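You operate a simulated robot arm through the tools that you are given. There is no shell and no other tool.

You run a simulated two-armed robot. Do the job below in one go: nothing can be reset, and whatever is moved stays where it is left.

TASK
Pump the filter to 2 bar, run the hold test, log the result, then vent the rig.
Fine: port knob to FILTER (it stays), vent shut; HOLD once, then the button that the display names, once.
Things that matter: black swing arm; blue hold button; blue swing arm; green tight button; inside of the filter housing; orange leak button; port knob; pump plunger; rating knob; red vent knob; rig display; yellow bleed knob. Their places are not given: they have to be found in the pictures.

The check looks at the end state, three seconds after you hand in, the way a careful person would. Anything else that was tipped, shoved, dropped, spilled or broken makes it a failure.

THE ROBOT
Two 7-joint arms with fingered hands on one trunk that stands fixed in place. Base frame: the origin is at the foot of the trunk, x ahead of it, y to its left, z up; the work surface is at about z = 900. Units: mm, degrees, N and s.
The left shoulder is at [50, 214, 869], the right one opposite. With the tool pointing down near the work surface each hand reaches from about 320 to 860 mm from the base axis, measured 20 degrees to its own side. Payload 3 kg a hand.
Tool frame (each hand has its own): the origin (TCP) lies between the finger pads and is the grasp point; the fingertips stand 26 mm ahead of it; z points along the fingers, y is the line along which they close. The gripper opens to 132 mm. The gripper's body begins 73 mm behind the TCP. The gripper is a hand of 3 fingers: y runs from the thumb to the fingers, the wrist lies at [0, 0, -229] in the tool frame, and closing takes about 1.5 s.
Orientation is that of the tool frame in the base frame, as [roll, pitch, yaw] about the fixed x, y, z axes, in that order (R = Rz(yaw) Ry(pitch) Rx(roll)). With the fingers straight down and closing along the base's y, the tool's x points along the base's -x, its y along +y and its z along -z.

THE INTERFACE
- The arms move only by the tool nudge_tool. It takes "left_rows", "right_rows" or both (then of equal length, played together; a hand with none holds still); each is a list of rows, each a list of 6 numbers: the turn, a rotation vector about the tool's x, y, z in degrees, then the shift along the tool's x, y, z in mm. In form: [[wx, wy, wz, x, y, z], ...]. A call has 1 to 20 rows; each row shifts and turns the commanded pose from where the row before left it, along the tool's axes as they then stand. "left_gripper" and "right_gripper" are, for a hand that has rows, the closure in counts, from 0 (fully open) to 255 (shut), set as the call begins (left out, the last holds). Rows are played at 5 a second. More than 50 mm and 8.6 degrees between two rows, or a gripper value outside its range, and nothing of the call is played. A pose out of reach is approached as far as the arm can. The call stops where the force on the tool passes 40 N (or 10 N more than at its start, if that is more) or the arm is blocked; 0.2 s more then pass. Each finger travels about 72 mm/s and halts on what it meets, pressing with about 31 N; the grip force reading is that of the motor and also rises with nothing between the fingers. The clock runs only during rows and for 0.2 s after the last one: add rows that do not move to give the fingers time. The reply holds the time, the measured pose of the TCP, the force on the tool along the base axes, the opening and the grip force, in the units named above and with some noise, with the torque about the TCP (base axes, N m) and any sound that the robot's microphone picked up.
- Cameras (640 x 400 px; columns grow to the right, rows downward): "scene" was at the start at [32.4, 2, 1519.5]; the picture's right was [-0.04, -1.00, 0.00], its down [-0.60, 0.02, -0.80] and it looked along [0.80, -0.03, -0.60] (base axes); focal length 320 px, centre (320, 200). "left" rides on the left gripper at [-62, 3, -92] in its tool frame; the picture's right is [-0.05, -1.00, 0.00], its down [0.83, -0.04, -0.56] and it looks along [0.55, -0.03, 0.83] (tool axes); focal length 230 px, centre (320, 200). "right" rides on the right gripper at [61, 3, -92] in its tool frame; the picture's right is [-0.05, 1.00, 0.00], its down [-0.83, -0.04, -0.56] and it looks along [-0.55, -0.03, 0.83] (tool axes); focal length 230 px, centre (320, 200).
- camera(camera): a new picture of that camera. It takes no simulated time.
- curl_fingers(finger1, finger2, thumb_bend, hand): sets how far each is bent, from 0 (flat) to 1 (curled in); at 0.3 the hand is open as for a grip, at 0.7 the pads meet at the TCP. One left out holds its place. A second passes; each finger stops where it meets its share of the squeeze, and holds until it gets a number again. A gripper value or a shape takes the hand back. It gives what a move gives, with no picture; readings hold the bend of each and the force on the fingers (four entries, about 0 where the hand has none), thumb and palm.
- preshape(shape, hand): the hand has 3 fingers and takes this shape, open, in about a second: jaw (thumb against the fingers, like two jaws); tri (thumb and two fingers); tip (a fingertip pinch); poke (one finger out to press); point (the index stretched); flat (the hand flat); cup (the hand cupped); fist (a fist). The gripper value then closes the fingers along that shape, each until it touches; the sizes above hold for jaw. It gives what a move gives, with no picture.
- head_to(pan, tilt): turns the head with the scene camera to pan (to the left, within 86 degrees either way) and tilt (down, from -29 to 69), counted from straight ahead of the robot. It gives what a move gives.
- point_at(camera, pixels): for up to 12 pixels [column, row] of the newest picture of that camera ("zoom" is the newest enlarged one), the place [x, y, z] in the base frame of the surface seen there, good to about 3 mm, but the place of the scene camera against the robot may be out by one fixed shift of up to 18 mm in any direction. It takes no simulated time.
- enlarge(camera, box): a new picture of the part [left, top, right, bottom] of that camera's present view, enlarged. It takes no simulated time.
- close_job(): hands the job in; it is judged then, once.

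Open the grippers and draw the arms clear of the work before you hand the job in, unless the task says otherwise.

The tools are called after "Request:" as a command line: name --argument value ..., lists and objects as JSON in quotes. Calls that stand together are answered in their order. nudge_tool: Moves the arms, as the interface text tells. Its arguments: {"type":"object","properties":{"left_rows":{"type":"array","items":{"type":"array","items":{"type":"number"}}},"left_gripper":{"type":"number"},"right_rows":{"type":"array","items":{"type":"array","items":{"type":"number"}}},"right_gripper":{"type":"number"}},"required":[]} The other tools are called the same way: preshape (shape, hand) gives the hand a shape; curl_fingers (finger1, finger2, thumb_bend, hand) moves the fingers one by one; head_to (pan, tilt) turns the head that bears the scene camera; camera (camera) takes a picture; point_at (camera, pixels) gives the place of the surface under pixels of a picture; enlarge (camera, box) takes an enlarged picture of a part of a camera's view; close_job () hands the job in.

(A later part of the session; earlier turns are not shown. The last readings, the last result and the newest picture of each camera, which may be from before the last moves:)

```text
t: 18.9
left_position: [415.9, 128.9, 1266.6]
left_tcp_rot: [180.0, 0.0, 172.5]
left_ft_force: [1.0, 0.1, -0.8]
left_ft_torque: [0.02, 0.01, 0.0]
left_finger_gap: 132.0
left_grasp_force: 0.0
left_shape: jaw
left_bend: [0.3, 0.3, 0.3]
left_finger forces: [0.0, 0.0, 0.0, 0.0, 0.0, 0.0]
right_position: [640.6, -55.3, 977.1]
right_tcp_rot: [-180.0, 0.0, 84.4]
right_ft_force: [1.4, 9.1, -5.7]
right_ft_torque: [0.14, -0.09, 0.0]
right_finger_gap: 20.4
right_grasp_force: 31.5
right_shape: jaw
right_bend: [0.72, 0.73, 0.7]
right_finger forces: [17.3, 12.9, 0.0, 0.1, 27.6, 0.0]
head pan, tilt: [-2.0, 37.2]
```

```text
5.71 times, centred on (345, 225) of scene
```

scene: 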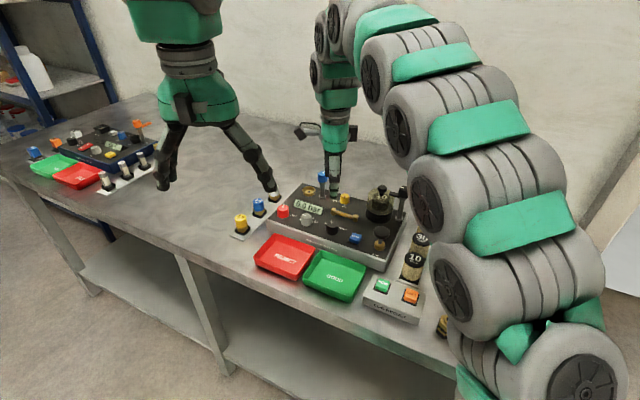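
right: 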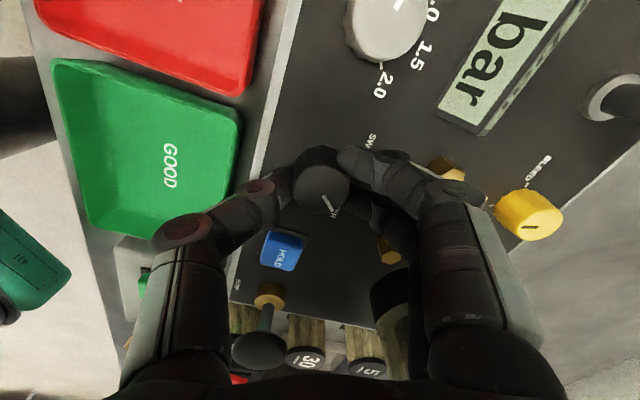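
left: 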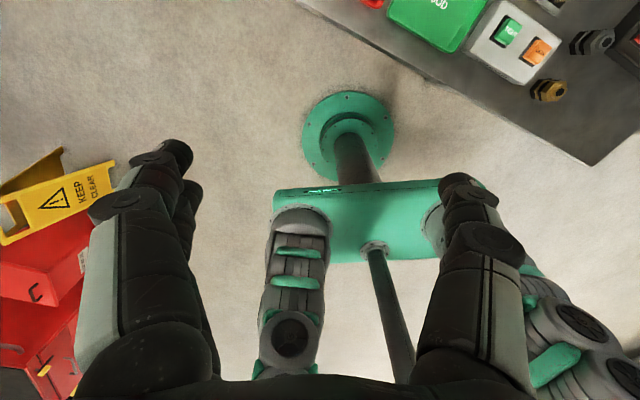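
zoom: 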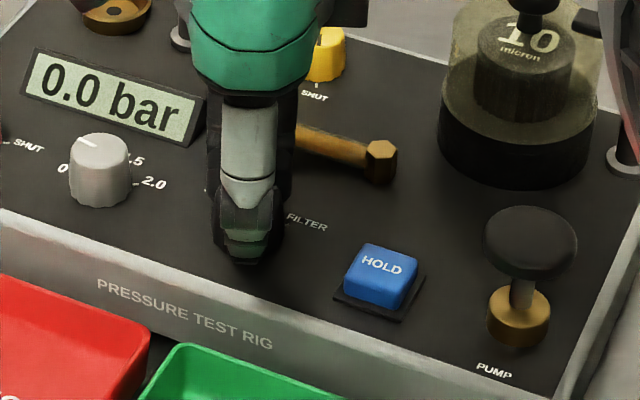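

The mark now points at FILTER within a few degrees (about -67° of about -70°). I turn 3° more, then open the fingers to 65 mm.

Request:
nudge_tool --right_rows '[[0, 0, 3, 0, 0, 0], [0, 0, 0, 0, 0, 0]]'

Request:
nudge_tool --right_rows '[[0, 0, 0, 0, 0, 0], [0, 0, 0, 0, 0, 0], [0, 0, 0, 0, 0, 0], [0, 0, 0, 0, 0, 0]]' --right_gripper 130

Request:
camera --camera "right"

Request:
enlarge --camera "right" --box '[270, 130, 390, 230]'

```text
t: 19.5
left_position: [418.1, 128.7, 1266.6]
left_tcp_rot: [179.9, 0.0, 172.5]
left_ft_force: [-0.6, 0.5, 0.6]
left_ft_torque: [0.02, 0.03, 0.0]
left_finger_gap: 132.0
left_grasp_force: 0.1
left_shape: jaw
left_bend: [0.3, 0.3, 0.3]
left_finger forces: [0.0, 0.0, 0.0, 0.1, 0.0, 0.0]
right_position: [641.0, -55.5, 976.6]
right_tcp_rot: [-180.0, -0.1, 81.3]
right_ft_force: [2.5, 9.7, -4.9]
right_ft_torque: [0.21, -0.1, 0.1]
right_finger_gap: 20.4
right_grasp_force: 31.2
right_shape: jaw
right_bend: [0.72, 0.73, 0.7]
right_finger forces: [17.9, 12.1, 0.0, 0.0, 27.9, 0.0]
head pan, tilt: [-2.0, 37.2]
```

```text
t: 20.5
left_position: [417.1, 129.4, 1267.0]
left_tcp_rot: [180.0, 0.0, 172.5]
left_ft_force: [0.7, 0.1, -0.6]
left_ft_torque: [0.01, -0.01, -0.02]
left_finger_gap: 132.0
left_grasp_force: 0.2
left_shape: jaw
left_bend: [0.3, 0.3, 0.3]
left_finger forces: [0.1, 0.1, 0.0, 0.1, 0.0, 0.0]
right_position: [640.9, -56.1, 976.6]
right_tcp_rot: [179.9, 0.0, 81.5]
right_ft_force: [-0.1, -0.9, 0.3]
right_ft_torque: [-0.01, -0.02, 0.01]
right_finger_gap: 63.9
right_grasp_force: 0.1
right_shape: jaw
right_bend: [0.73, 0.73, 0.7]
right_finger forces: [0.0, 0.1, 0.1, 0.0, 0.0, 0.0]
head pan, tilt: [-2.0, 37.2]
```

```text
taken
```

right: 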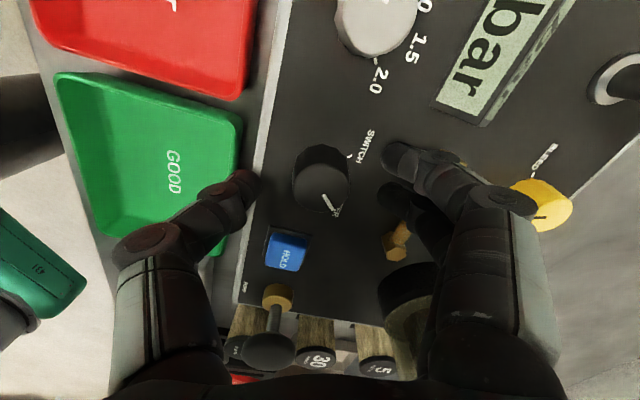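

```text
4.00 times, centred on (330, 180) of right
```

zoom: 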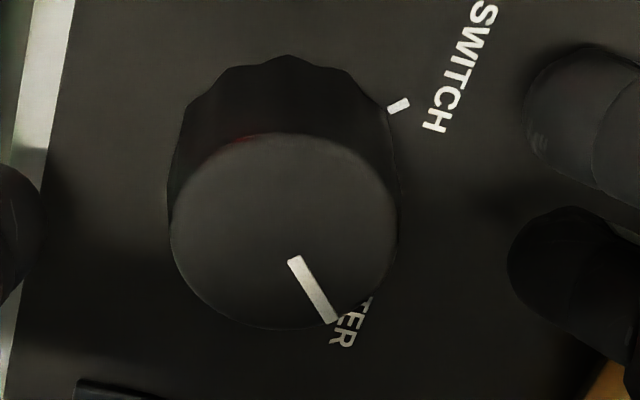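

The mark points at FILTER. I raise the right hand straight up and verify the port knob from above.

Request:
nudge_tool --right_rows '[[0, 0, 0, 0, 0, -30], [0, 0, 0, 0, 0, -40], [0, 0, 0, 0, 0, -40], [0, 0, 0, 0, 0, -30], [0, 0, 0, 0, 0, 0]]'

Request:
camera --camera "right"

Request:
enlarge --camera "right" --box '[280, 80, 380, 150]'

```text
t: 21.7
left_position: [417.2, 127.6, 1266.1]
left_tcp_rot: [-180.0, 0.0, 172.6]
left_ft_force: [-0.6, -0.6, 0.2]
left_ft_torque: [0.06, -0.01, 0.0]
left_finger_gap: 131.9
left_grasp_force: 0.1
left_shape: jaw
left_bend: [0.3, 0.3, 0.3]
left_finger forces: [0.0, 0.0, 0.0, 0.0, 0.0, 0.0]
right_position: [639.3, -56.5, 1116.7]
right_tcp_rot: [-180.0, 0.0, 81.5]
right_ft_force: [0.4, 0.9, 0.4]
right_ft_torque: [0.02, 0.01, 0.01]
right_finger_gap: 64.3
right_grasp_force: 0.0
right_shape: jaw
right_bend: [0.73, 0.73, 0.7]
right_finger forces: [0.0, 0.0, 0.1, 0.0, 0.0, 0.0]
head pan, tilt: [-2.0, 37.2]
```

```text
taken
```

right: 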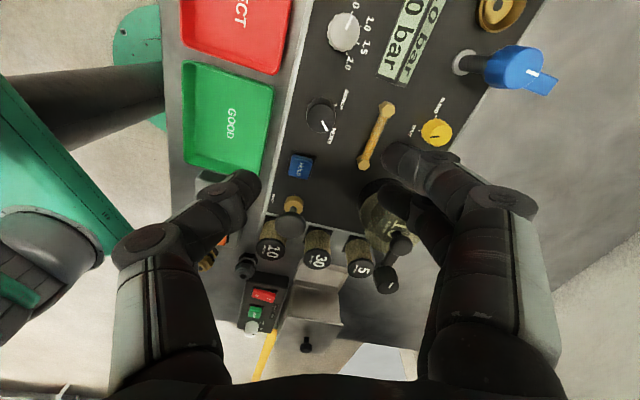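

```text
5.71 times, centred on (330, 115) of right
```

zoom: 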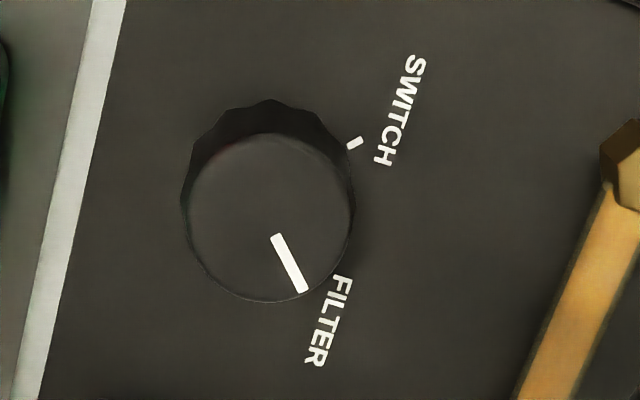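

From above the mark points to FILTER, 86-90° from the SWITCH tick. I turn the hand back to its old yaw and check the FILTER tick from that side too.

Request:
nudge_tool --right_rows '[[0, 0, -8.3, 0, 0, 0], [0, 0, -8.3, 0, 0, 0], [0, 0, -8.3, 0, 0, 0], [0, 0, -8.3, 0, 0, 0], [0, 0, -8.3, 0, 0, 0], [0, 0, -8.3, 0, 0, 0], [0, 0, -8.3, 0, 0, 0], [0, 0, -8.3, 0, 0, 0], [0, 0, -8.3, 0, 0, 0], [0, 0, -8.3, 0, 0, 0], [0, 0, -8.0, 0, 0, 0], [0, 0, 0, 0, 0, 0]]'

Request:
camera --camera "right"

Request:
enlarge --camera "right" --box '[280, 80, 380, 150]'

Request:
enlarge --camera "right" --box '[400, 120, 470, 180]'

```text
t: 24.3
left_position: [416.6, 127.8, 1267.7]
left_tcp_rot: [-179.9, 0.0, 172.5]
left_ft_force: [-0.1, -0.4, -0.4]
left_ft_torque: [0.02, 0.02, 0.01]
left_finger_gap: 132.0
left_grasp_force: 0.0
left_shape: jaw
left_bend: [0.3, 0.3, 0.3]
left_finger forces: [0.0, 0.1, 0.1, 0.0, 0.0, 0.0]
right_position: [640.8, -55.5, 1117.0]
right_tcp_rot: [-179.9, 0.1, 172.5]
right_ft_force: [0.3, -0.6, 0.0]
right_ft_torque: [0.02, 0.03, 0.0]
right_finger_gap: 64.5
right_grasp_force: 0.1
right_shape: jaw
right_bend: [0.73, 0.73, 0.7]
right_finger forces: [0.1, 0.1, 0.0, 0.1, 0.1, 0.1]
head pan, tilt: [-2.0, 37.2]
```

```text
taken
```

right: 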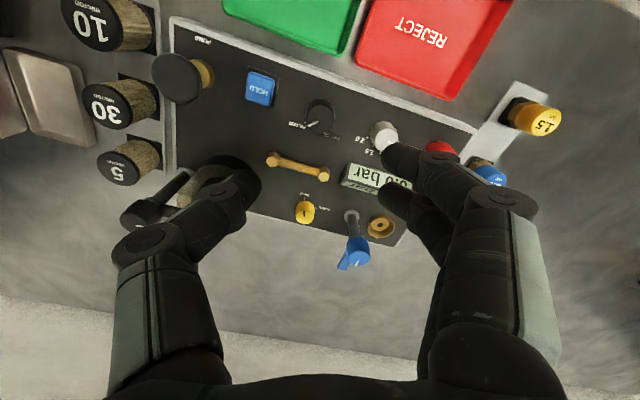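

```text
5.71 times, centred on (330, 115) of right
```

zoom: 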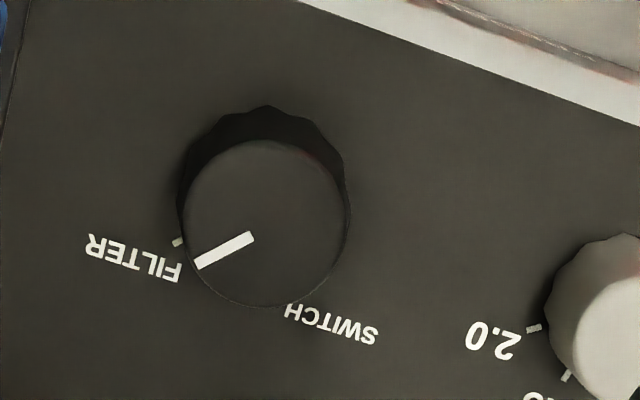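

```text
6.67 times, centred on (435, 150) of right
```

zoom: 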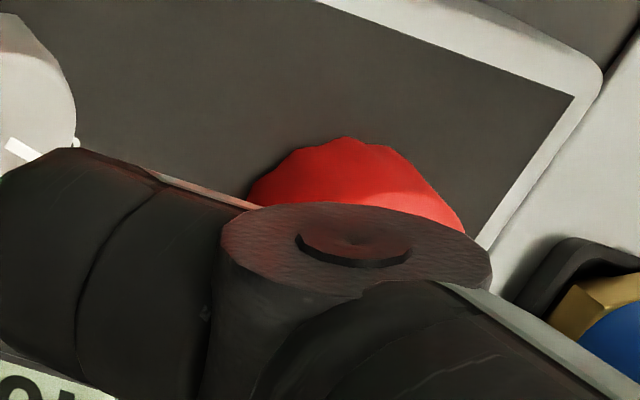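

Projecting the mark and the tick gives the same direction within 1°, so the port is at FILTER. Now I need the surroundings of the vent: I take the scene picture and measure valves and display near it.

Request:
point_at --camera "right" --pixels '[[488, 172], [535, 118], [440, 147], [382, 137], [345, 180], [408, 178], [476, 128], [260, 88], [175, 78]]'

Request:
camera --camera "scene"

Request:
point_at --camera "scene" --pixels '[[258, 203], [274, 196], [241, 218], [282, 207], [295, 200], [322, 212]]'

```text
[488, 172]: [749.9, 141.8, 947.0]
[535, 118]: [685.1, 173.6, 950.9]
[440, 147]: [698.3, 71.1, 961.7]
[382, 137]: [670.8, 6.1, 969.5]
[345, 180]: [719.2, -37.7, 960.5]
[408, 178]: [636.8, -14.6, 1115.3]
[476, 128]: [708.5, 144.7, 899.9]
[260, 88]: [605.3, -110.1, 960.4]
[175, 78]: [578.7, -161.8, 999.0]
```

```text
taken
```

scene: 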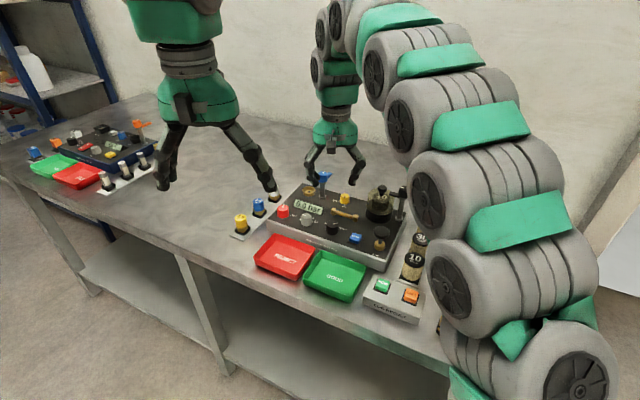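

```text
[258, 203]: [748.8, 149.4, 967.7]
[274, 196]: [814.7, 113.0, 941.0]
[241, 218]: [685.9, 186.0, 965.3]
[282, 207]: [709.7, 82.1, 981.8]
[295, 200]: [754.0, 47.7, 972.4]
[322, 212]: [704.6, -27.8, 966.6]
```

The display's near end is about 56 mm from the vent and the blue valve about 82 mm, so there is room. I move the right hand away to above the pump and shape it for poking, leaving space for the left hand at the vent.

Request:
nudge_tool --right_rows '[[0, 0, 0, 0, 0, -33], [0, 0, 0, 16, -38, 0], [0, 0, 0, 16, -38, 0], [0, 0, 0, 16, -38, 0], [0, 0, 0, 0, 0, 0]]'

Request:
preshape --shape "poke" --hand "right"

Request:
camera --camera "right"

Request:
enlarge --camera "scene" --box '[280, 80, 480, 260]'

```text
t: 25.5
left_position: [417.9, 128.9, 1265.5]
left_tcp_rot: [-180.0, 0.0, 172.4]
left_ft_force: [-0.2, 0.5, 0.3]
left_ft_torque: [0.0, 0.0, -0.03]
left_finger_gap: 131.9
left_grasp_force: 0.2
left_shape: jaw
left_bend: [0.3, 0.3, 0.3]
left_finger forces: [0.0, 0.0, 0.0, 0.1, 0.1, 0.0]
right_position: [578.1, -162.5, 1149.5]
right_tcp_rot: [-180.0, -0.1, 172.5]
right_ft_force: [0.2, 0.0, -0.4]
right_ft_torque: [0.03, 0.04, -0.01]
right_finger_gap: 64.5
right_grasp_force: 0.0
right_shape: jaw
right_bend: [0.73, 0.73, 0.7]
right_finger forces: [0.1, 0.1, 0.1, 0.0, 0.0, 0.0]
head pan, tilt: [-2.0, 37.2]
```

```text
t: 26.4
left_position: [416.8, 128.8, 1267.4]
left_tcp_rot: [-180.0, 0.1, 172.5]
left_ft_force: [-0.6, 0.8, 0.2]
left_ft_torque: [0.02, 0.03, -0.01]
left_finger_gap: 131.8
left_grasp_force: 0.0
left_shape: jaw
left_bend: [0.3, 0.3, 0.3]
left_finger forces: [0.0, 0.0, 0.1, 0.0, 0.0, 0.1]
right_position: [578.7, -161.5, 1149.9]
right_tcp_rot: [180.0, -0.1, 172.5]
right_ft_force: [-0.4, -0.1, 0.0]
right_ft_torque: [0.0, -0.04, 0.02]
right_finger_gap: 0.3
right_grasp_force: 0.1
right_shape: poke
right_bend: [1.0, 1.0, 0.45]
right_finger forces: [0.0, 0.1, 0.1, 0.0, 0.0, 0.0]
head pan, tilt: [-2.0, 37.2]
```

```text
taken
```

right: 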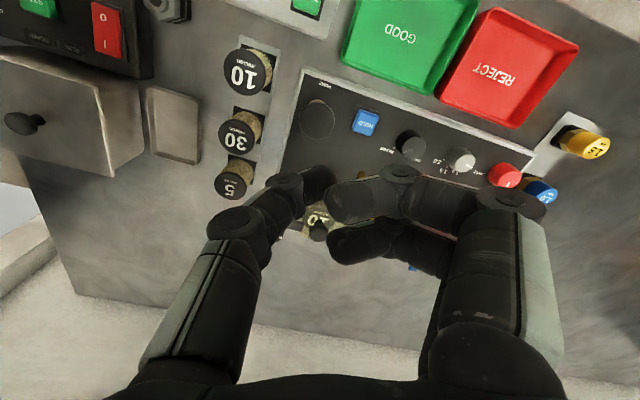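

```text
2.22 times, centred on (380, 170) of scene
```

zoom: 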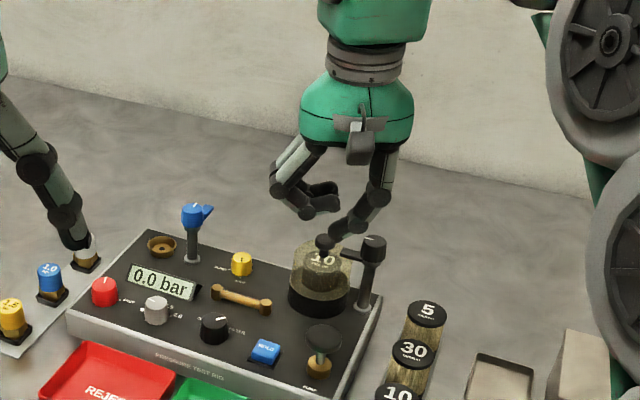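

In the poke shape the thumb is the lowest point, with its tip near the tool axis. Now I move the left hand over the vent at about (708,71), part closed, staying high.

Request:
nudge_tool --left_rows '[[0, 0, 0, -37, -2.3, 0], [0, 0, 0, -37, -2.3, 10], [0, 0, 0, -37, -2.3, 10], [0, 0, 0, -37, -2.3, 10], [0, 0, 0, -37, -2.3, 15], [0, 0, 0, -37, -2.3, 15], [0, 0, 0, -37, -2.3, 20], [0, 0, 0, -33, -2.3, 20], [0, 0, 0, 0, 0, 0]]' --left_gripper 130

Request:
camera --camera "left"

Request:
camera --camera "scene"

```text
t: 28.4
left_position: [666.9, 78.9, 1164.2]
left_tcp_rot: [-179.9, -0.2, 172.5]
left_ft_force: [-0.1, 0.5, 0.1]
left_ft_torque: [-0.05, 0.01, -0.01]
left_finger_gap: 65.1
left_grasp_force: 0.0
left_shape: jaw
left_bend: [0.73, 0.73, 0.7]
left_finger forces: [0.1, 0.0, 0.0, 0.0, 0.1, 0.1]
left hand out of reach, approached as far as the arm can: row 5, 6, 7, 8
right_position: [577.8, -162.3, 1148.3]
right_tcp_rot: [-180.0, 0.0, 172.5]
right_ft_force: [0.1, 1.0, 0.5]
right_ft_torque: [-0.01, 0.03, 0.02]
right_finger_gap: 0.3
right_grasp_force: 0.0
right_shape: poke
right_bend: [1.0, 1.0, 0.45]
right_finger forces: [0.1, 0.1, 0.0, 0.0, 0.0, 0.0]
head pan, tilt: [-2.0, 37.2]
```

```text
taken
```

left: 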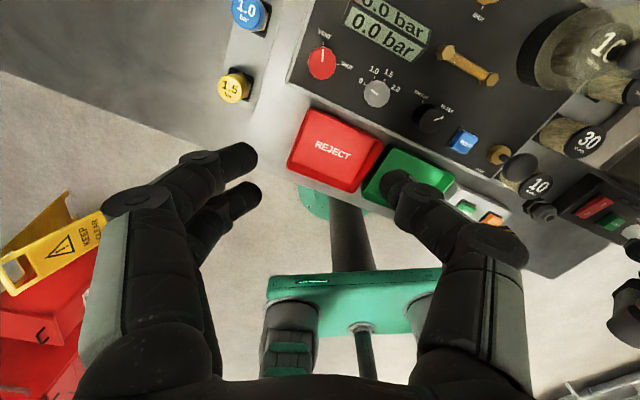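

```text
taken
```

scene: 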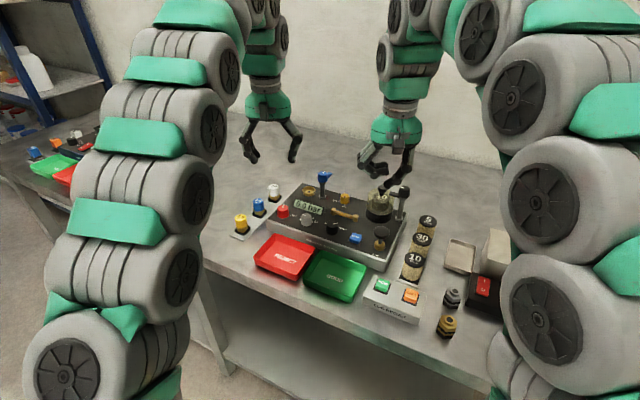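

At this height the left arm could not reach further than x=667; lower it should. I lower 60 mm (still clear of everything) and look at the pose.

Request:
nudge_tool --left_rows '[[0, 0, 0, 0, 0, 20], [0, 0, 0, 0, 0, 20], [0, 0, 0, 0, 0, 20], [0, 0, 0, 0, 0, 0]]'

Request:
camera --camera "left"

```text
t: 29.4
left_position: [666.7, 79.1, 1104.0]
left_tcp_rot: [-179.9, -0.1, 172.6]
left_ft_force: [0.5, 0.1, 0.5]
left_ft_torque: [0.0, -0.01, -0.01]
left_finger_gap: 65.1
left_grasp_force: 0.1
left_shape: jaw
left_bend: [0.73, 0.73, 0.7]
left_finger forces: [0.0, 0.0, 0.0, 0.0, 0.1, 0.1]
right_position: [578.6, -162.8, 1148.4]
right_tcp_rot: [-180.0, 0.0, 172.5]
right_ft_force: [-1.1, 0.5, 0.0]
right_ft_torque: [-0.04, -0.03, 0.02]
right_finger_gap: 0.0
right_grasp_force: 0.0
right_shape: poke
right_bend: [1.0, 1.0, 0.45]
right_finger forces: [0.1, 0.0, 0.0, 0.0, 0.0, 0.0]
head pan, tilt: [-2.0, 37.2]
```

```text
taken
```

left: 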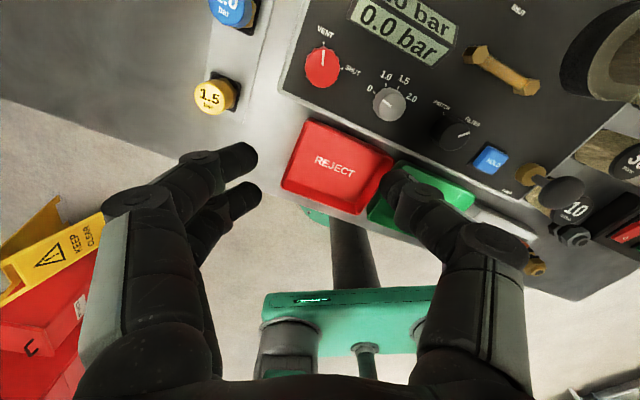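

The vent knob now shows at (322,68) in the left view, mark at VENT. I enlarge to get its centre.

Request:
enlarge --camera "left" --box '[282, 40, 362, 90]'

```text
8.00 times, centred on (322, 65) of left
```

zoom: 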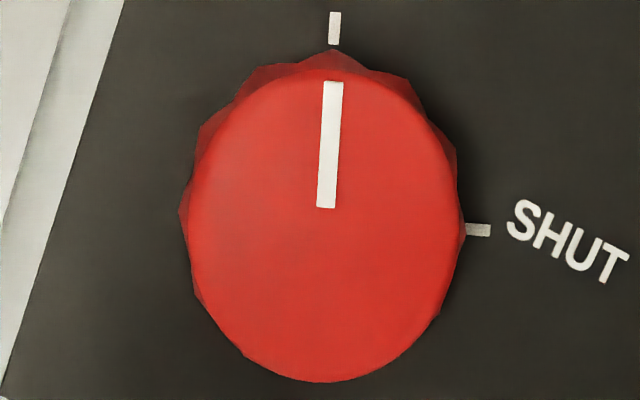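

The mark points exactly at the VENT tick; SHUT lies 90° clockwise. I move the left hand over the knob at about (711,72) and lower to z about 1064.

Request:
nudge_tool --left_rows '[[0, 0, 0, 0, 0, 20], [0, 0, 0, 0, 0, 20], [0, 0, 0, -22, -0.5, 0], [0, 0, 0, -22.5, -0.5, 0], [0, 0, 0, 0, 0, 0]]'

Request:
camera --camera "left"

Request:
enlarge --camera "left" --box '[280, 110, 360, 160]'

```text
t: 30.6
left_position: [710.4, 71.6, 1065.3]
left_tcp_rot: [-180.0, 0.1, 172.5]
left_ft_force: [-0.8, 0.2, -0.3]
left_ft_torque: [0.01, -0.03, -0.02]
left_finger_gap: 65.3
left_grasp_force: 0.1
left_shape: jaw
left_bend: [0.73, 0.73, 0.7]
left_finger forces: [0.0, 0.0, 0.1, 0.0, 0.0, 0.1]
right_position: [578.4, -163.0, 1149.3]
right_tcp_rot: [180.0, -0.1, 172.5]
right_ft_force: [0.2, 1.3, 0.3]
right_ft_torque: [-0.03, 0.02, 0.0]
right_finger_gap: 0.1
right_grasp_force: 0.0
right_shape: poke
right_bend: [1.0, 1.0, 0.45]
right_finger forces: [0.0, 0.0, 0.1, 0.0, 0.0, 0.0]
head pan, tilt: [-2.0, 37.2]
```

```text
taken
```

left: 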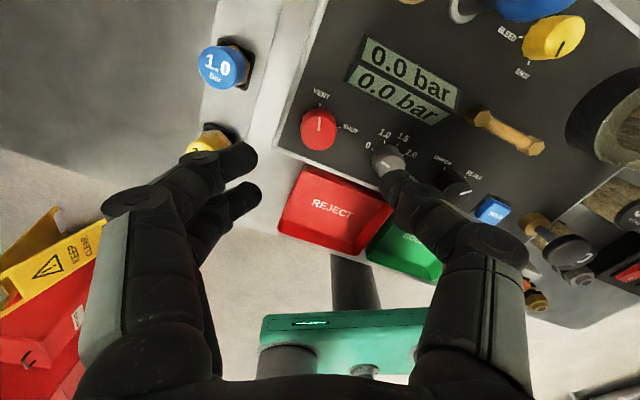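

```text
8.00 times, centred on (320, 135) of left
```

zoom: 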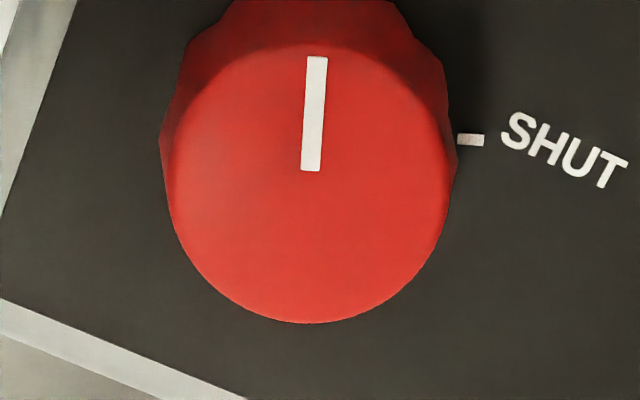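

The knob's top centre is about 3 mm ahead of the tool axis; I correct that later. First I test in the air whether the left wrist turns 85° clockwise here.

Request:
nudge_tool --left_rows '[[0, 0, 8.5, 0, 0, 0], [0, 0, 8.5, 0, 0, 0], [0, 0, 8.5, 0, 0, 0], [0, 0, 8.5, 0, 0, 0], [0, 0, 8.5, 0, 0, 0], [0, 0, 8.5, 0, 0, 0], [0, 0, 8.5, 0, 0, 0], [0, 0, 8.5, 0, 0, 0], [0, 0, 8.5, 0, 0, 0], [0, 0, 8.5, 0, 0, 0], [0, 0, 0, 0, 0, 0]]'

Request:
camera --camera "left"

Request:
enlarge --camera "left" --box '[280, 110, 360, 160]'

```text
t: 33.0
left_position: [710.7, 72.2, 1065.6]
left_tcp_rot: [180.0, 0.0, 87.4]
left_ft_force: [0.3, -0.3, -0.8]
left_ft_torque: [0.0, 0.0, 0.01]
left_finger_gap: 65.3
left_grasp_force: 0.0
left_shape: jaw
left_bend: [0.73, 0.73, 0.7]
left_finger forces: [0.1, 0.1, 0.1, 0.0, 0.0, 0.0]
right_position: [578.1, -161.9, 1148.9]
right_tcp_rot: [180.0, 0.1, 172.5]
right_ft_force: [-0.1, -0.6, -0.2]
right_ft_torque: [-0.02, 0.03, -0.04]
right_finger_gap: 0.0
right_grasp_force: 0.1
right_shape: poke
right_bend: [1.0, 1.0, 0.45]
right_finger forces: [0.1, 0.0, 0.0, 0.0, 0.1, 0.0]
head pan, tilt: [-2.0, 37.2]
```

```text
taken
```

left: 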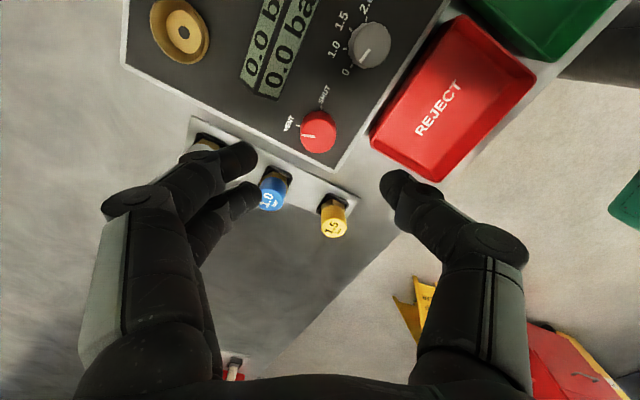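

```text
8.00 times, centred on (320, 135) of left
```

zoom: 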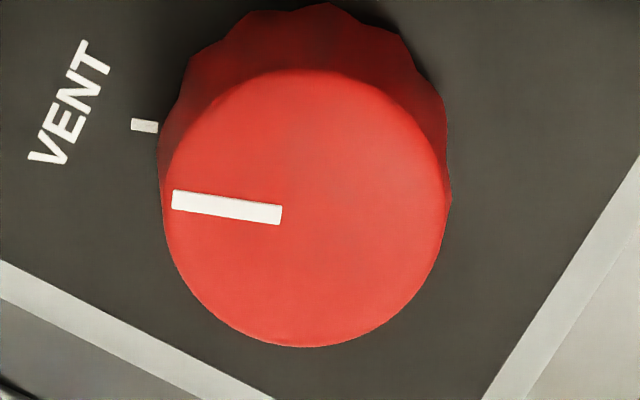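

The left wrist turns freely too, and this view puts the knob centre at about (712.5,72.3). I turn back, shift onto it and lower to z about 1000.

Request:
nudge_tool --left_rows '[[0, 0, -8.5, 0, 0, 0], [0, 0, -8.5, 0, 0, 0], [0, 0, -8.5, 0, 0, 0], [0, 0, -8.5, 0, 0, 0], [0, 0, -8.5, 0, 0, 0], [0, 0, -8.5, 0, 0, 0], [0, 0, -8.5, 0, 0, 0], [0, 0, -8.5, 0, 0, 0], [0, 0, -8.5, 0, 0, 0], [0, 0, -8.5, 0, 0, 0], [0, 0, 0, -1.8, 0.3, 0], [0, 0, 0, 0, 0, 22], [0, 0, 0, 0, 0, 22], [0, 0, 0, 0, 0, 20], [0, 0, 0, 0, 0, 0]]'

Request:
camera --camera "left"

Request:
enlarge --camera "left" --box '[240, 120, 400, 220]'

```text
t: 36.2
left_position: [712.6, 72.5, 1001.6]
left_tcp_rot: [-179.9, -0.1, 172.5]
left_ft_force: [-0.6, 0.6, -0.2]
left_ft_torque: [-0.03, -0.02, 0.01]
left_finger_gap: 65.2
left_grasp_force: 0.0
left_shape: jaw
left_bend: [0.73, 0.73, 0.7]
left_finger forces: [0.1, 0.0, 0.1, 0.0, 0.1, 0.1]
right_position: [578.1, -161.9, 1151.2]
right_tcp_rot: [-180.0, 0.0, 172.5]
right_ft_force: [-0.3, 0.2, 0.0]
right_ft_torque: [-0.04, 0.0, -0.02]
right_finger_gap: 0.0
right_grasp_force: 0.0
right_shape: poke
right_bend: [1.0, 1.0, 0.45]
right_finger forces: [0.0, 0.1, 0.0, 0.1, 0.0, 0.1]
head pan, tilt: [-2.0, 37.2]
```

```text
taken
```

left: 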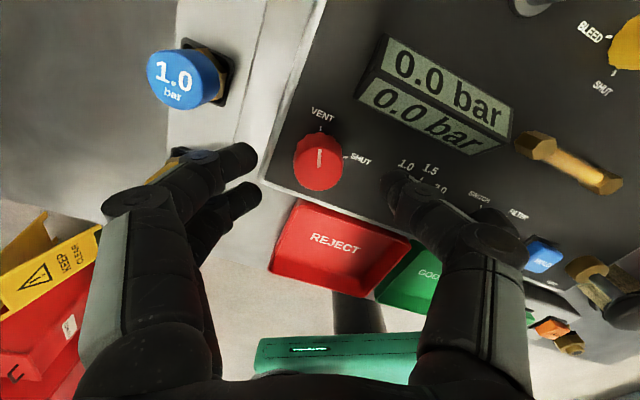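

```text
4.00 times, centred on (320, 170) of left
```

zoom: 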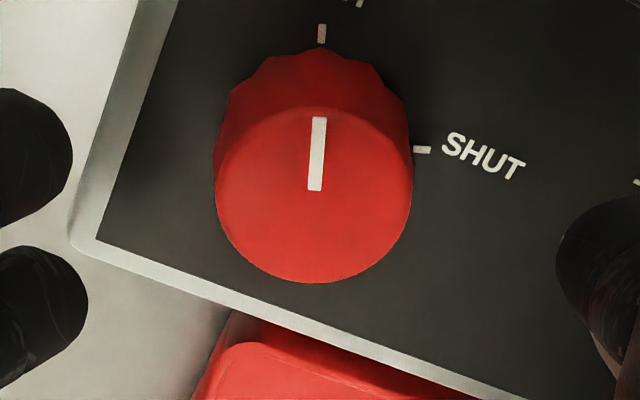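

The knob is within 1.5 mm of the axis and the thumb passes clear of the rating knob. I make the small shift and lower 25 mm.

Request:
nudge_tool --left_rows '[[0, 0, 0, -1, 0.8, 8], [0, 0, 0, 0, 0, 8], [0, 0, 0, 0, 0, 9], [0, 0, 0, 0, 0, 0]]'

Request:
camera --camera "left"

```text
t: 37.2
left_position: [713.9, 72.3, 976.4]
left_tcp_rot: [180.0, 0.0, 172.6]
left_ft_force: [-0.3, -0.4, 0.2]
left_ft_torque: [0.0, -0.03, 0.04]
left_finger_gap: 65.3
left_grasp_force: 0.1
left_shape: jaw
left_bend: [0.73, 0.73, 0.7]
left_finger forces: [0.0, 0.0, 0.0, 0.0, 0.1, 0.0]
right_position: [578.4, -161.8, 1149.5]
right_tcp_rot: [179.9, 0.0, 172.5]
right_ft_force: [-0.1, 0.2, -1.1]
right_ft_torque: [0.01, 0.03, 0.0]
right_finger_gap: 0.0
right_grasp_force: 0.1
right_shape: poke
right_bend: [1.0, 1.0, 0.45]
right_finger forces: [0.0, 0.0, 0.0, 0.1, 0.0, 0.0]
head pan, tilt: [-2.0, 37.2]
```

```text
taken
```

left: 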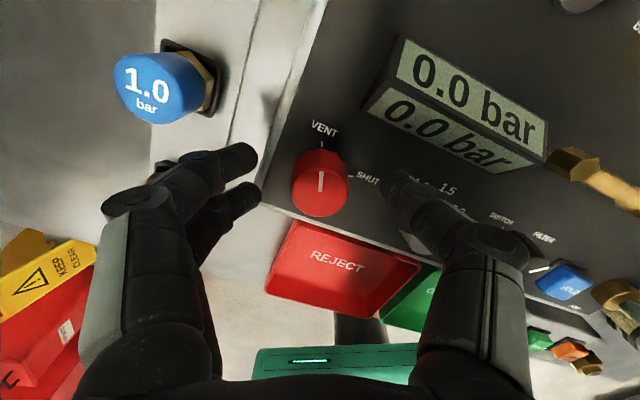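

No contact yet and the fingers straddle the vent. I close on it.

Request:
nudge_tool --left_rows '[[0, 0, 0, 0, 0, 0], [0, 0, 0, 0, 0, 0], [0, 0, 0, 0, 0, 0], [0, 0, 0, 0, 0, 0], [0, 0, 0, 0, 0, 0]]' --left_gripper 230

Request:
camera --camera "left"

```text
t: 38.4
left_position: [714.3, 72.4, 975.7]
left_tcp_rot: [-180.0, -0.1, 172.5]
left_ft_force: [3.2, -1.4, -3.0]
left_ft_torque: [-0.01, -0.04, 0.01]
left_finger_gap: 20.1
left_grasp_force: 30.9
left_shape: jaw
left_bend: [0.72, 0.73, 0.7]
left_finger forces: [13.4, 13.8, 0.0, 0.1, 28.0, 0.1]
right_position: [578.5, -162.8, 1149.2]
right_tcp_rot: [-180.0, 0.0, 172.5]
right_ft_force: [-0.3, 0.1, -0.9]
right_ft_torque: [0.01, 0.01, 0.02]
right_finger_gap: 0.0
right_grasp_force: 0.0
right_shape: poke
right_bend: [1.0, 1.0, 0.45]
right_finger forces: [0.0, 0.0, 0.1, 0.0, 0.1, 0.0]
head pan, tilt: [-2.0, 37.2]
```

```text
taken
```

left: 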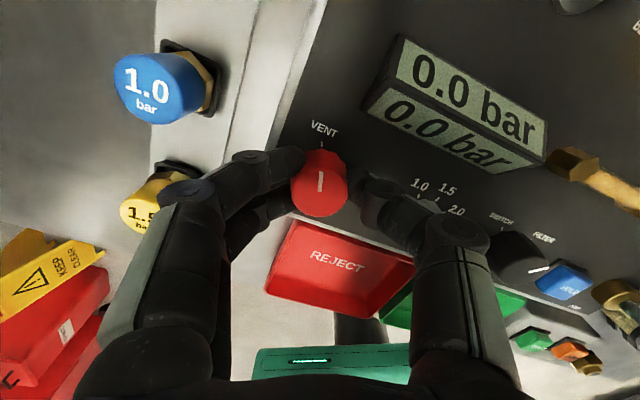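

The grip on the vent is balanced (13.4/13.8 against 28 N). I turn it 45° clockwise.

Request:
nudge_tool --left_rows '[[0, 0, 5, 0, 0, 0], [0, 0, 5, 0, 0, 0], [0, 0, 5, 0, 0, 0], [0, 0, 5, 0, 0, 0], [0, 0, 5, 0, 0, 0], [0, 0, 5, 0, 0, 0], [0, 0, 5, 0, 0, 0], [0, 0, 5, 0, 0, 0], [0, 0, 5, 0, 0, 0], [0, 0, 0, 0, 0, 0]]'

Request:
camera --camera "left"

```text
t: 40.6
left_position: [713.8, 71.5, 976.7]
left_tcp_rot: [180.0, 0.0, 127.5]
left_ft_force: [2.1, -12.1, -3.5]
left_ft_torque: [-0.22, 0.03, 0.05]
left_finger_gap: 20.1
left_grasp_force: 30.9
left_shape: jaw
left_bend: [0.72, 0.73, 0.7]
left_finger forces: [14.8, 12.8, 0.0, 0.1, 32.1, 0.1]
right_position: [578.4, -162.0, 1150.1]
right_tcp_rot: [-179.9, -0.1, 172.4]
right_ft_force: [0.1, 0.4, 0.7]
right_ft_torque: [0.0, -0.02, -0.03]
right_finger_gap: 0.0
right_grasp_force: 0.1
right_shape: poke
right_bend: [1.0, 1.0, 0.45]
right_finger forces: [0.0, 0.0, 0.1, 0.0, 0.0, 0.0]
head pan, tilt: [-2.0, 37.2]
```

```text
taken
```

left: 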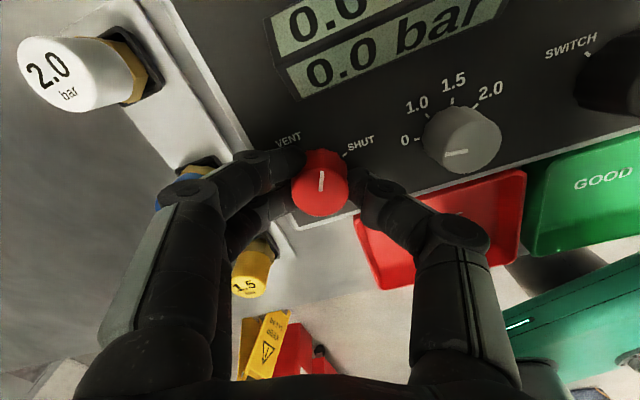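

A side force of about 12 N has come up; it may be slight off-centre turning or a knuckle touching the blue valve near (190,180). I look closer before going on.

Request:
enlarge --camera "left" --box '[130, 120, 350, 260]'

Request:
enlarge --camera "scene" --box '[220, 140, 360, 250]'

Request:
enlarge --camera "right" --box '[420, 100, 640, 240]'

```text
2.86 times, centred on (240, 190) of left
```

zoom: 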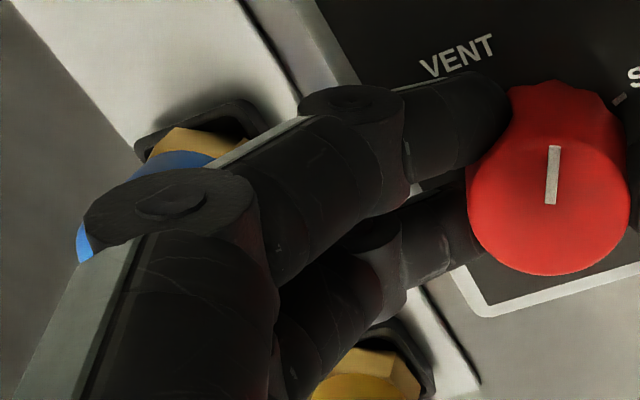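

```text
3.64 times, centred on (290, 195) of scene
```

zoom: 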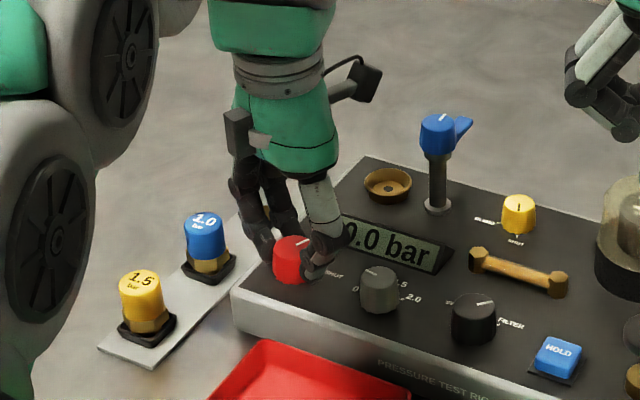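

```text
2.86 times, centred on (530, 170) of right
```

zoom: 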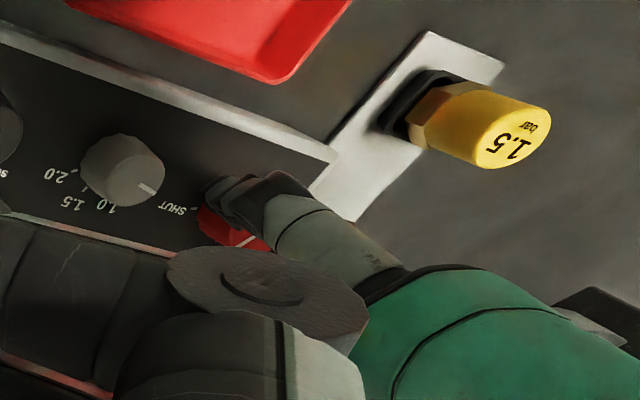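

The blue valve stands upright and clear of the fingers, so the force is from turning slightly off the knob's axis. I turn the other 45° while easing the hand about 1.3 mm along its -x.

Request:
nudge_tool --left_rows '[[0, 0, 0, -0.4, 0, 0], [0, 0, 5, -0.1, 0, 0], [0, 0, 5, -0.1, 0, 0], [0, 0, 5, -0.1, 0, 0], [0, 0, 5, -0.1, 0, 0], [0, 0, 5, -0.1, 0, 0], [0, 0, 5, -0.1, 0, 0], [0, 0, 5, -0.1, 0, 0], [0, 0, 5, -0.1, 0, 0], [0, 0, 5, -0.1, 0, 0], [0, 0, 0, 0, 0, 0]]'

Request:
camera --camera "left"

Request:
enlarge --camera "left" --box '[260, 120, 380, 230]'

```text
t: 43.0
left_position: [713.5, 70.3, 975.2]
left_tcp_rot: [180.0, 0.0, 82.4]
left_ft_force: [-13.5, -7.6, -0.4]
left_ft_torque: [-0.15, 0.36, 0.03]
left_finger_gap: 20.4
left_grasp_force: 31.3
left_shape: jaw
left_bend: [0.72, 0.73, 0.7]
left_finger forces: [13.5, 11.9, 0.0, 0.0, 37.1, 0.1]
right_position: [577.4, -162.6, 1148.7]
right_tcp_rot: [-180.0, 0.1, 172.5]
right_ft_force: [-0.3, -0.3, -0.2]
right_ft_torque: [0.02, 0.0, 0.01]
right_finger_gap: 0.0
right_grasp_force: 0.1
right_shape: poke
right_bend: [1.0, 1.0, 0.45]
right_finger forces: [0.0, 0.0, 0.1, 0.0, 0.0, 0.0]
head pan, tilt: [-2.0, 37.2]
```

```text
taken
```

left: 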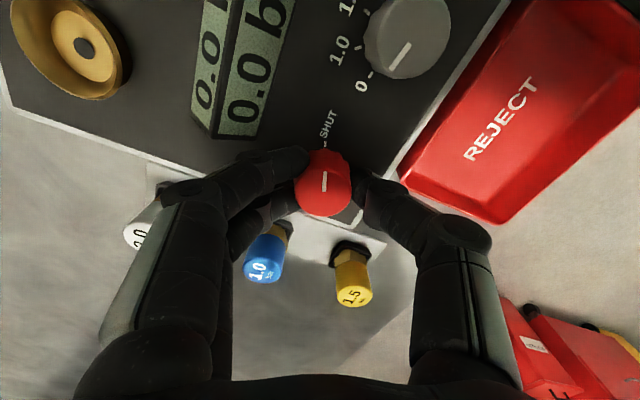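

```text
3.64 times, centred on (320, 175) of left
```

zoom: 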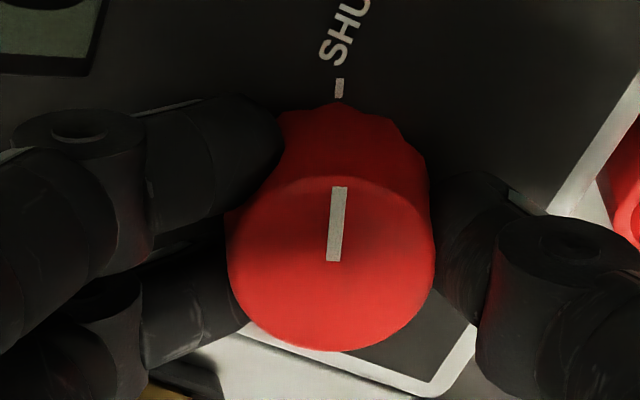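

The mark points at the SHUT tick. I open the left fingers and rise 25 mm to check.

Request:
nudge_tool --left_rows '[[0, 0, 0, 0, 0, 0], [0, 0, 0, 0, 0, 0], [0, 0, 0, 0, 0, 0], [0, 0, 0, 0, 0, 0], [0, 0, 0, 0, 0, -15], [0, 0, 0, 0, 0, -15], [0, 0, 0, 0, 0, 0]]' --left_gripper 130

Request:
camera --camera "left"

Request:
enlarge --camera "left" --box '[260, 110, 380, 220]'

```text
t: 44.6
left_position: [713.3, 73.2, 1005.5]
left_tcp_rot: [180.0, 0.1, 82.5]
left_ft_force: [-0.7, 0.2, -0.2]
left_ft_torque: [0.05, -0.02, -0.02]
left_finger_gap: 64.2
left_grasp_force: 0.1
left_shape: jaw
left_bend: [0.73, 0.73, 0.7]
left_finger forces: [0.0, 0.1, 0.0, 0.0, 0.0, 0.0]
right_position: [577.9, -162.7, 1148.4]
right_tcp_rot: [180.0, 0.0, 172.4]
right_ft_force: [0.4, 0.3, 0.6]
right_ft_torque: [0.02, -0.01, 0.02]
right_finger_gap: 0.0
right_grasp_force: 0.0
right_shape: poke
right_bend: [1.0, 1.0, 0.45]
right_finger forces: [0.0, 0.1, 0.0, 0.0, 0.0, 0.0]
head pan, tilt: [-2.0, 37.2]
```

```text
taken
```

left: 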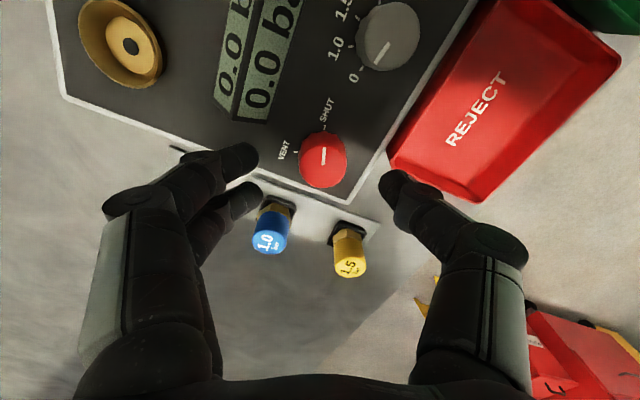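

```text
3.64 times, centred on (320, 165) of left
```

zoom: 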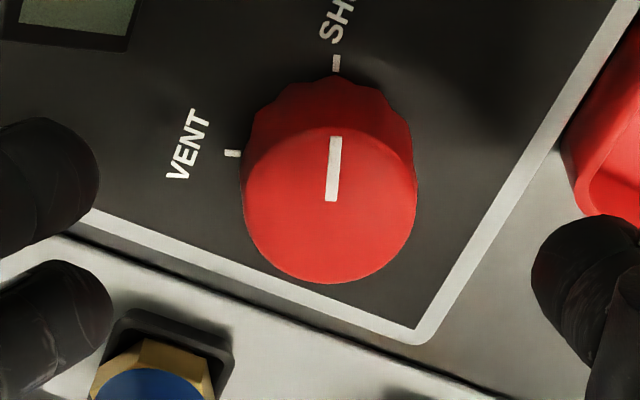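

Vent is at SHUT. I raise the left hand and turn it back to yaw 172.5 so its camera can watch the display, and take a right-hand picture of the pump.

Request:
nudge_tool --left_rows '[[0, 0, 0, 0, 0, -30], [0, 0, 0, 0, 0, -30], [0, 0, -8.2, 0, 0, 0], [0, 0, -8.2, 0, 0, 0], [0, 0, -8.2, 0, 0, 0], [0, 0, -8.2, 0, 0, 0], [0, 0, -8.2, 0, 0, 0], [0, 0, -8.2, 0, 0, 0], [0, 0, -8.2, 0, 0, 0], [0, 0, -8.2, 0, 0, 0], [0, 0, -8.2, 0, 0, 0], [0, 0, -8.2, 0, 0, 0], [0, 0, -8.2, 0, 0, 0], [0, 0, 0, 0, 0, 0]]'

Request:
camera --camera "left"

Request:
camera --camera "right"

Request:
enlarge --camera "right" --box '[280, 85, 380, 150]'

```text
t: 47.6
left_position: [713.4, 70.4, 1064.8]
left_tcp_rot: [179.9, 0.0, 172.6]
left_ft_force: [0.4, -0.2, 0.4]
left_ft_torque: [0.01, -0.01, 0.02]
left_finger_gap: 64.4
left_grasp_force: 0.1
left_shape: jaw
left_bend: [0.73, 0.73, 0.7]
left_finger forces: [0.1, 0.0, 0.1, 0.0, 0.1, 0.0]
right_position: [578.2, -162.5, 1148.9]
right_tcp_rot: [-179.9, 0.0, 172.4]
right_ft_force: [0.7, 0.1, 0.2]
right_ft_torque: [-0.04, 0.0, 0.01]
right_finger_gap: 0.1
right_grasp_force: 0.0
right_shape: poke
right_bend: [1.0, 1.0, 0.45]
right_finger forces: [0.0, 0.0, 0.1, 0.0, 0.0, 0.0]
head pan, tilt: [-2.0, 37.2]
```

```text
taken
```

left: 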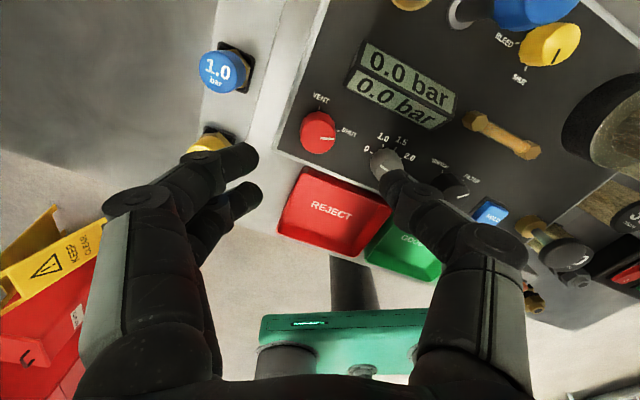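

```text
taken
```

right: 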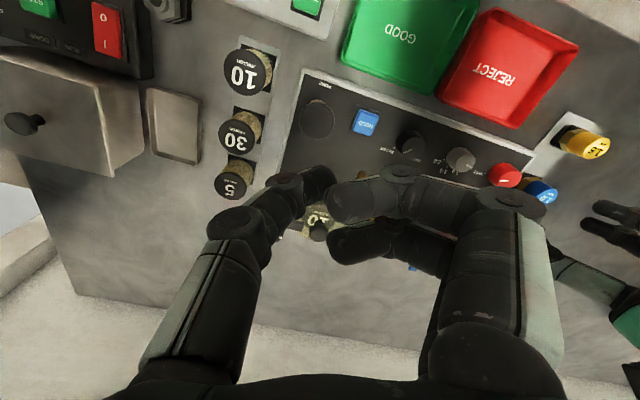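

```text
6.15 times, centred on (330, 118) of right
```

zoom: 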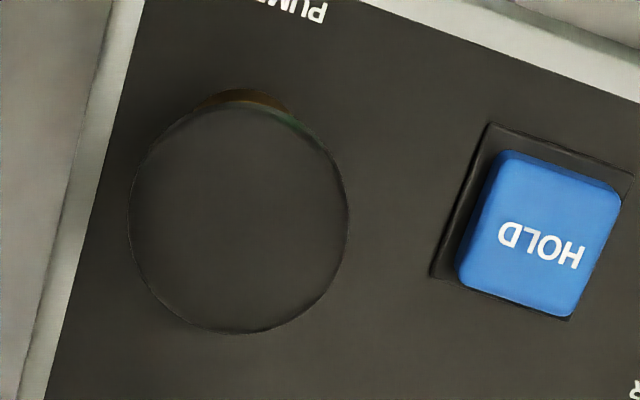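

The pump disc is centred at about (580,-167,1000), 37 mm wide, and HOLD at about (603.5,-110.5,959). I lower the poking thumb to just above the pump and look.

Request:
nudge_tool --right_rows '[[0, 0, 0, -2.3, -3.7, 20], [0, 0, 0, 0, 0, 30], [0, 0, 0, 0, 0, 30], [0, 0, 0, 0, 0, 25], [0, 0, 0, 0, 0, 0]]'

Request:
camera --camera "right"

Request:
enlarge --camera "scene" --box '[320, 140, 440, 260]'

Request:
camera --camera "left"

```text
t: 48.8
left_position: [713.6, 72.1, 1065.9]
left_tcp_rot: [-180.0, -0.1, 172.7]
left_ft_force: [-0.6, 0.7, -0.1]
left_ft_torque: [-0.01, -0.05, -0.01]
left_finger_gap: 64.5
left_grasp_force: 0.0
left_shape: jaw
left_bend: [0.73, 0.73, 0.7]
left_finger forces: [0.0, 0.1, 0.0, 0.0, 0.0, 0.1]
right_position: [580.2, -167.3, 1043.8]
right_tcp_rot: [-180.0, 0.0, 172.4]
right_ft_force: [1.1, 0.1, 0.0]
right_ft_torque: [0.02, -0.03, 0.01]
right_finger_gap: 0.1
right_grasp_force: 0.1
right_shape: poke
right_bend: [1.0, 1.0, 0.45]
right_finger forces: [0.1, 0.1, 0.0, 0.0, 0.0, 0.1]
head pan, tilt: [-2.0, 37.2]
```

```text
taken
```

right: 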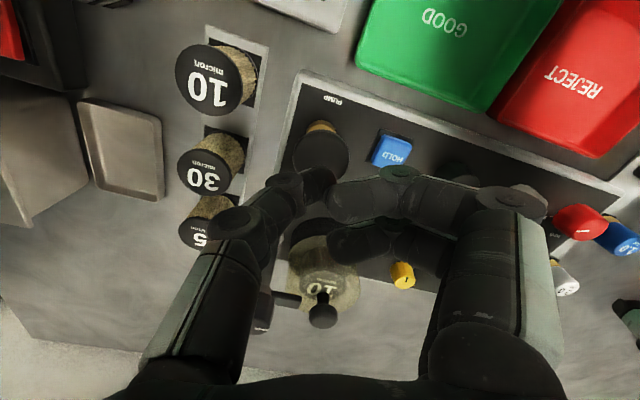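

```text
3.33 times, centred on (380, 200) of scene
```

zoom: 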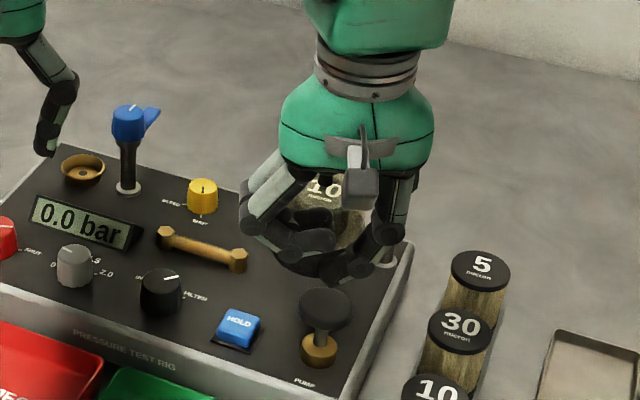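

```text
taken
```

left: 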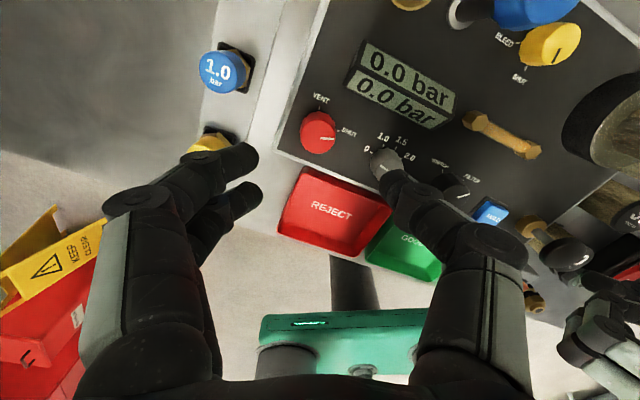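

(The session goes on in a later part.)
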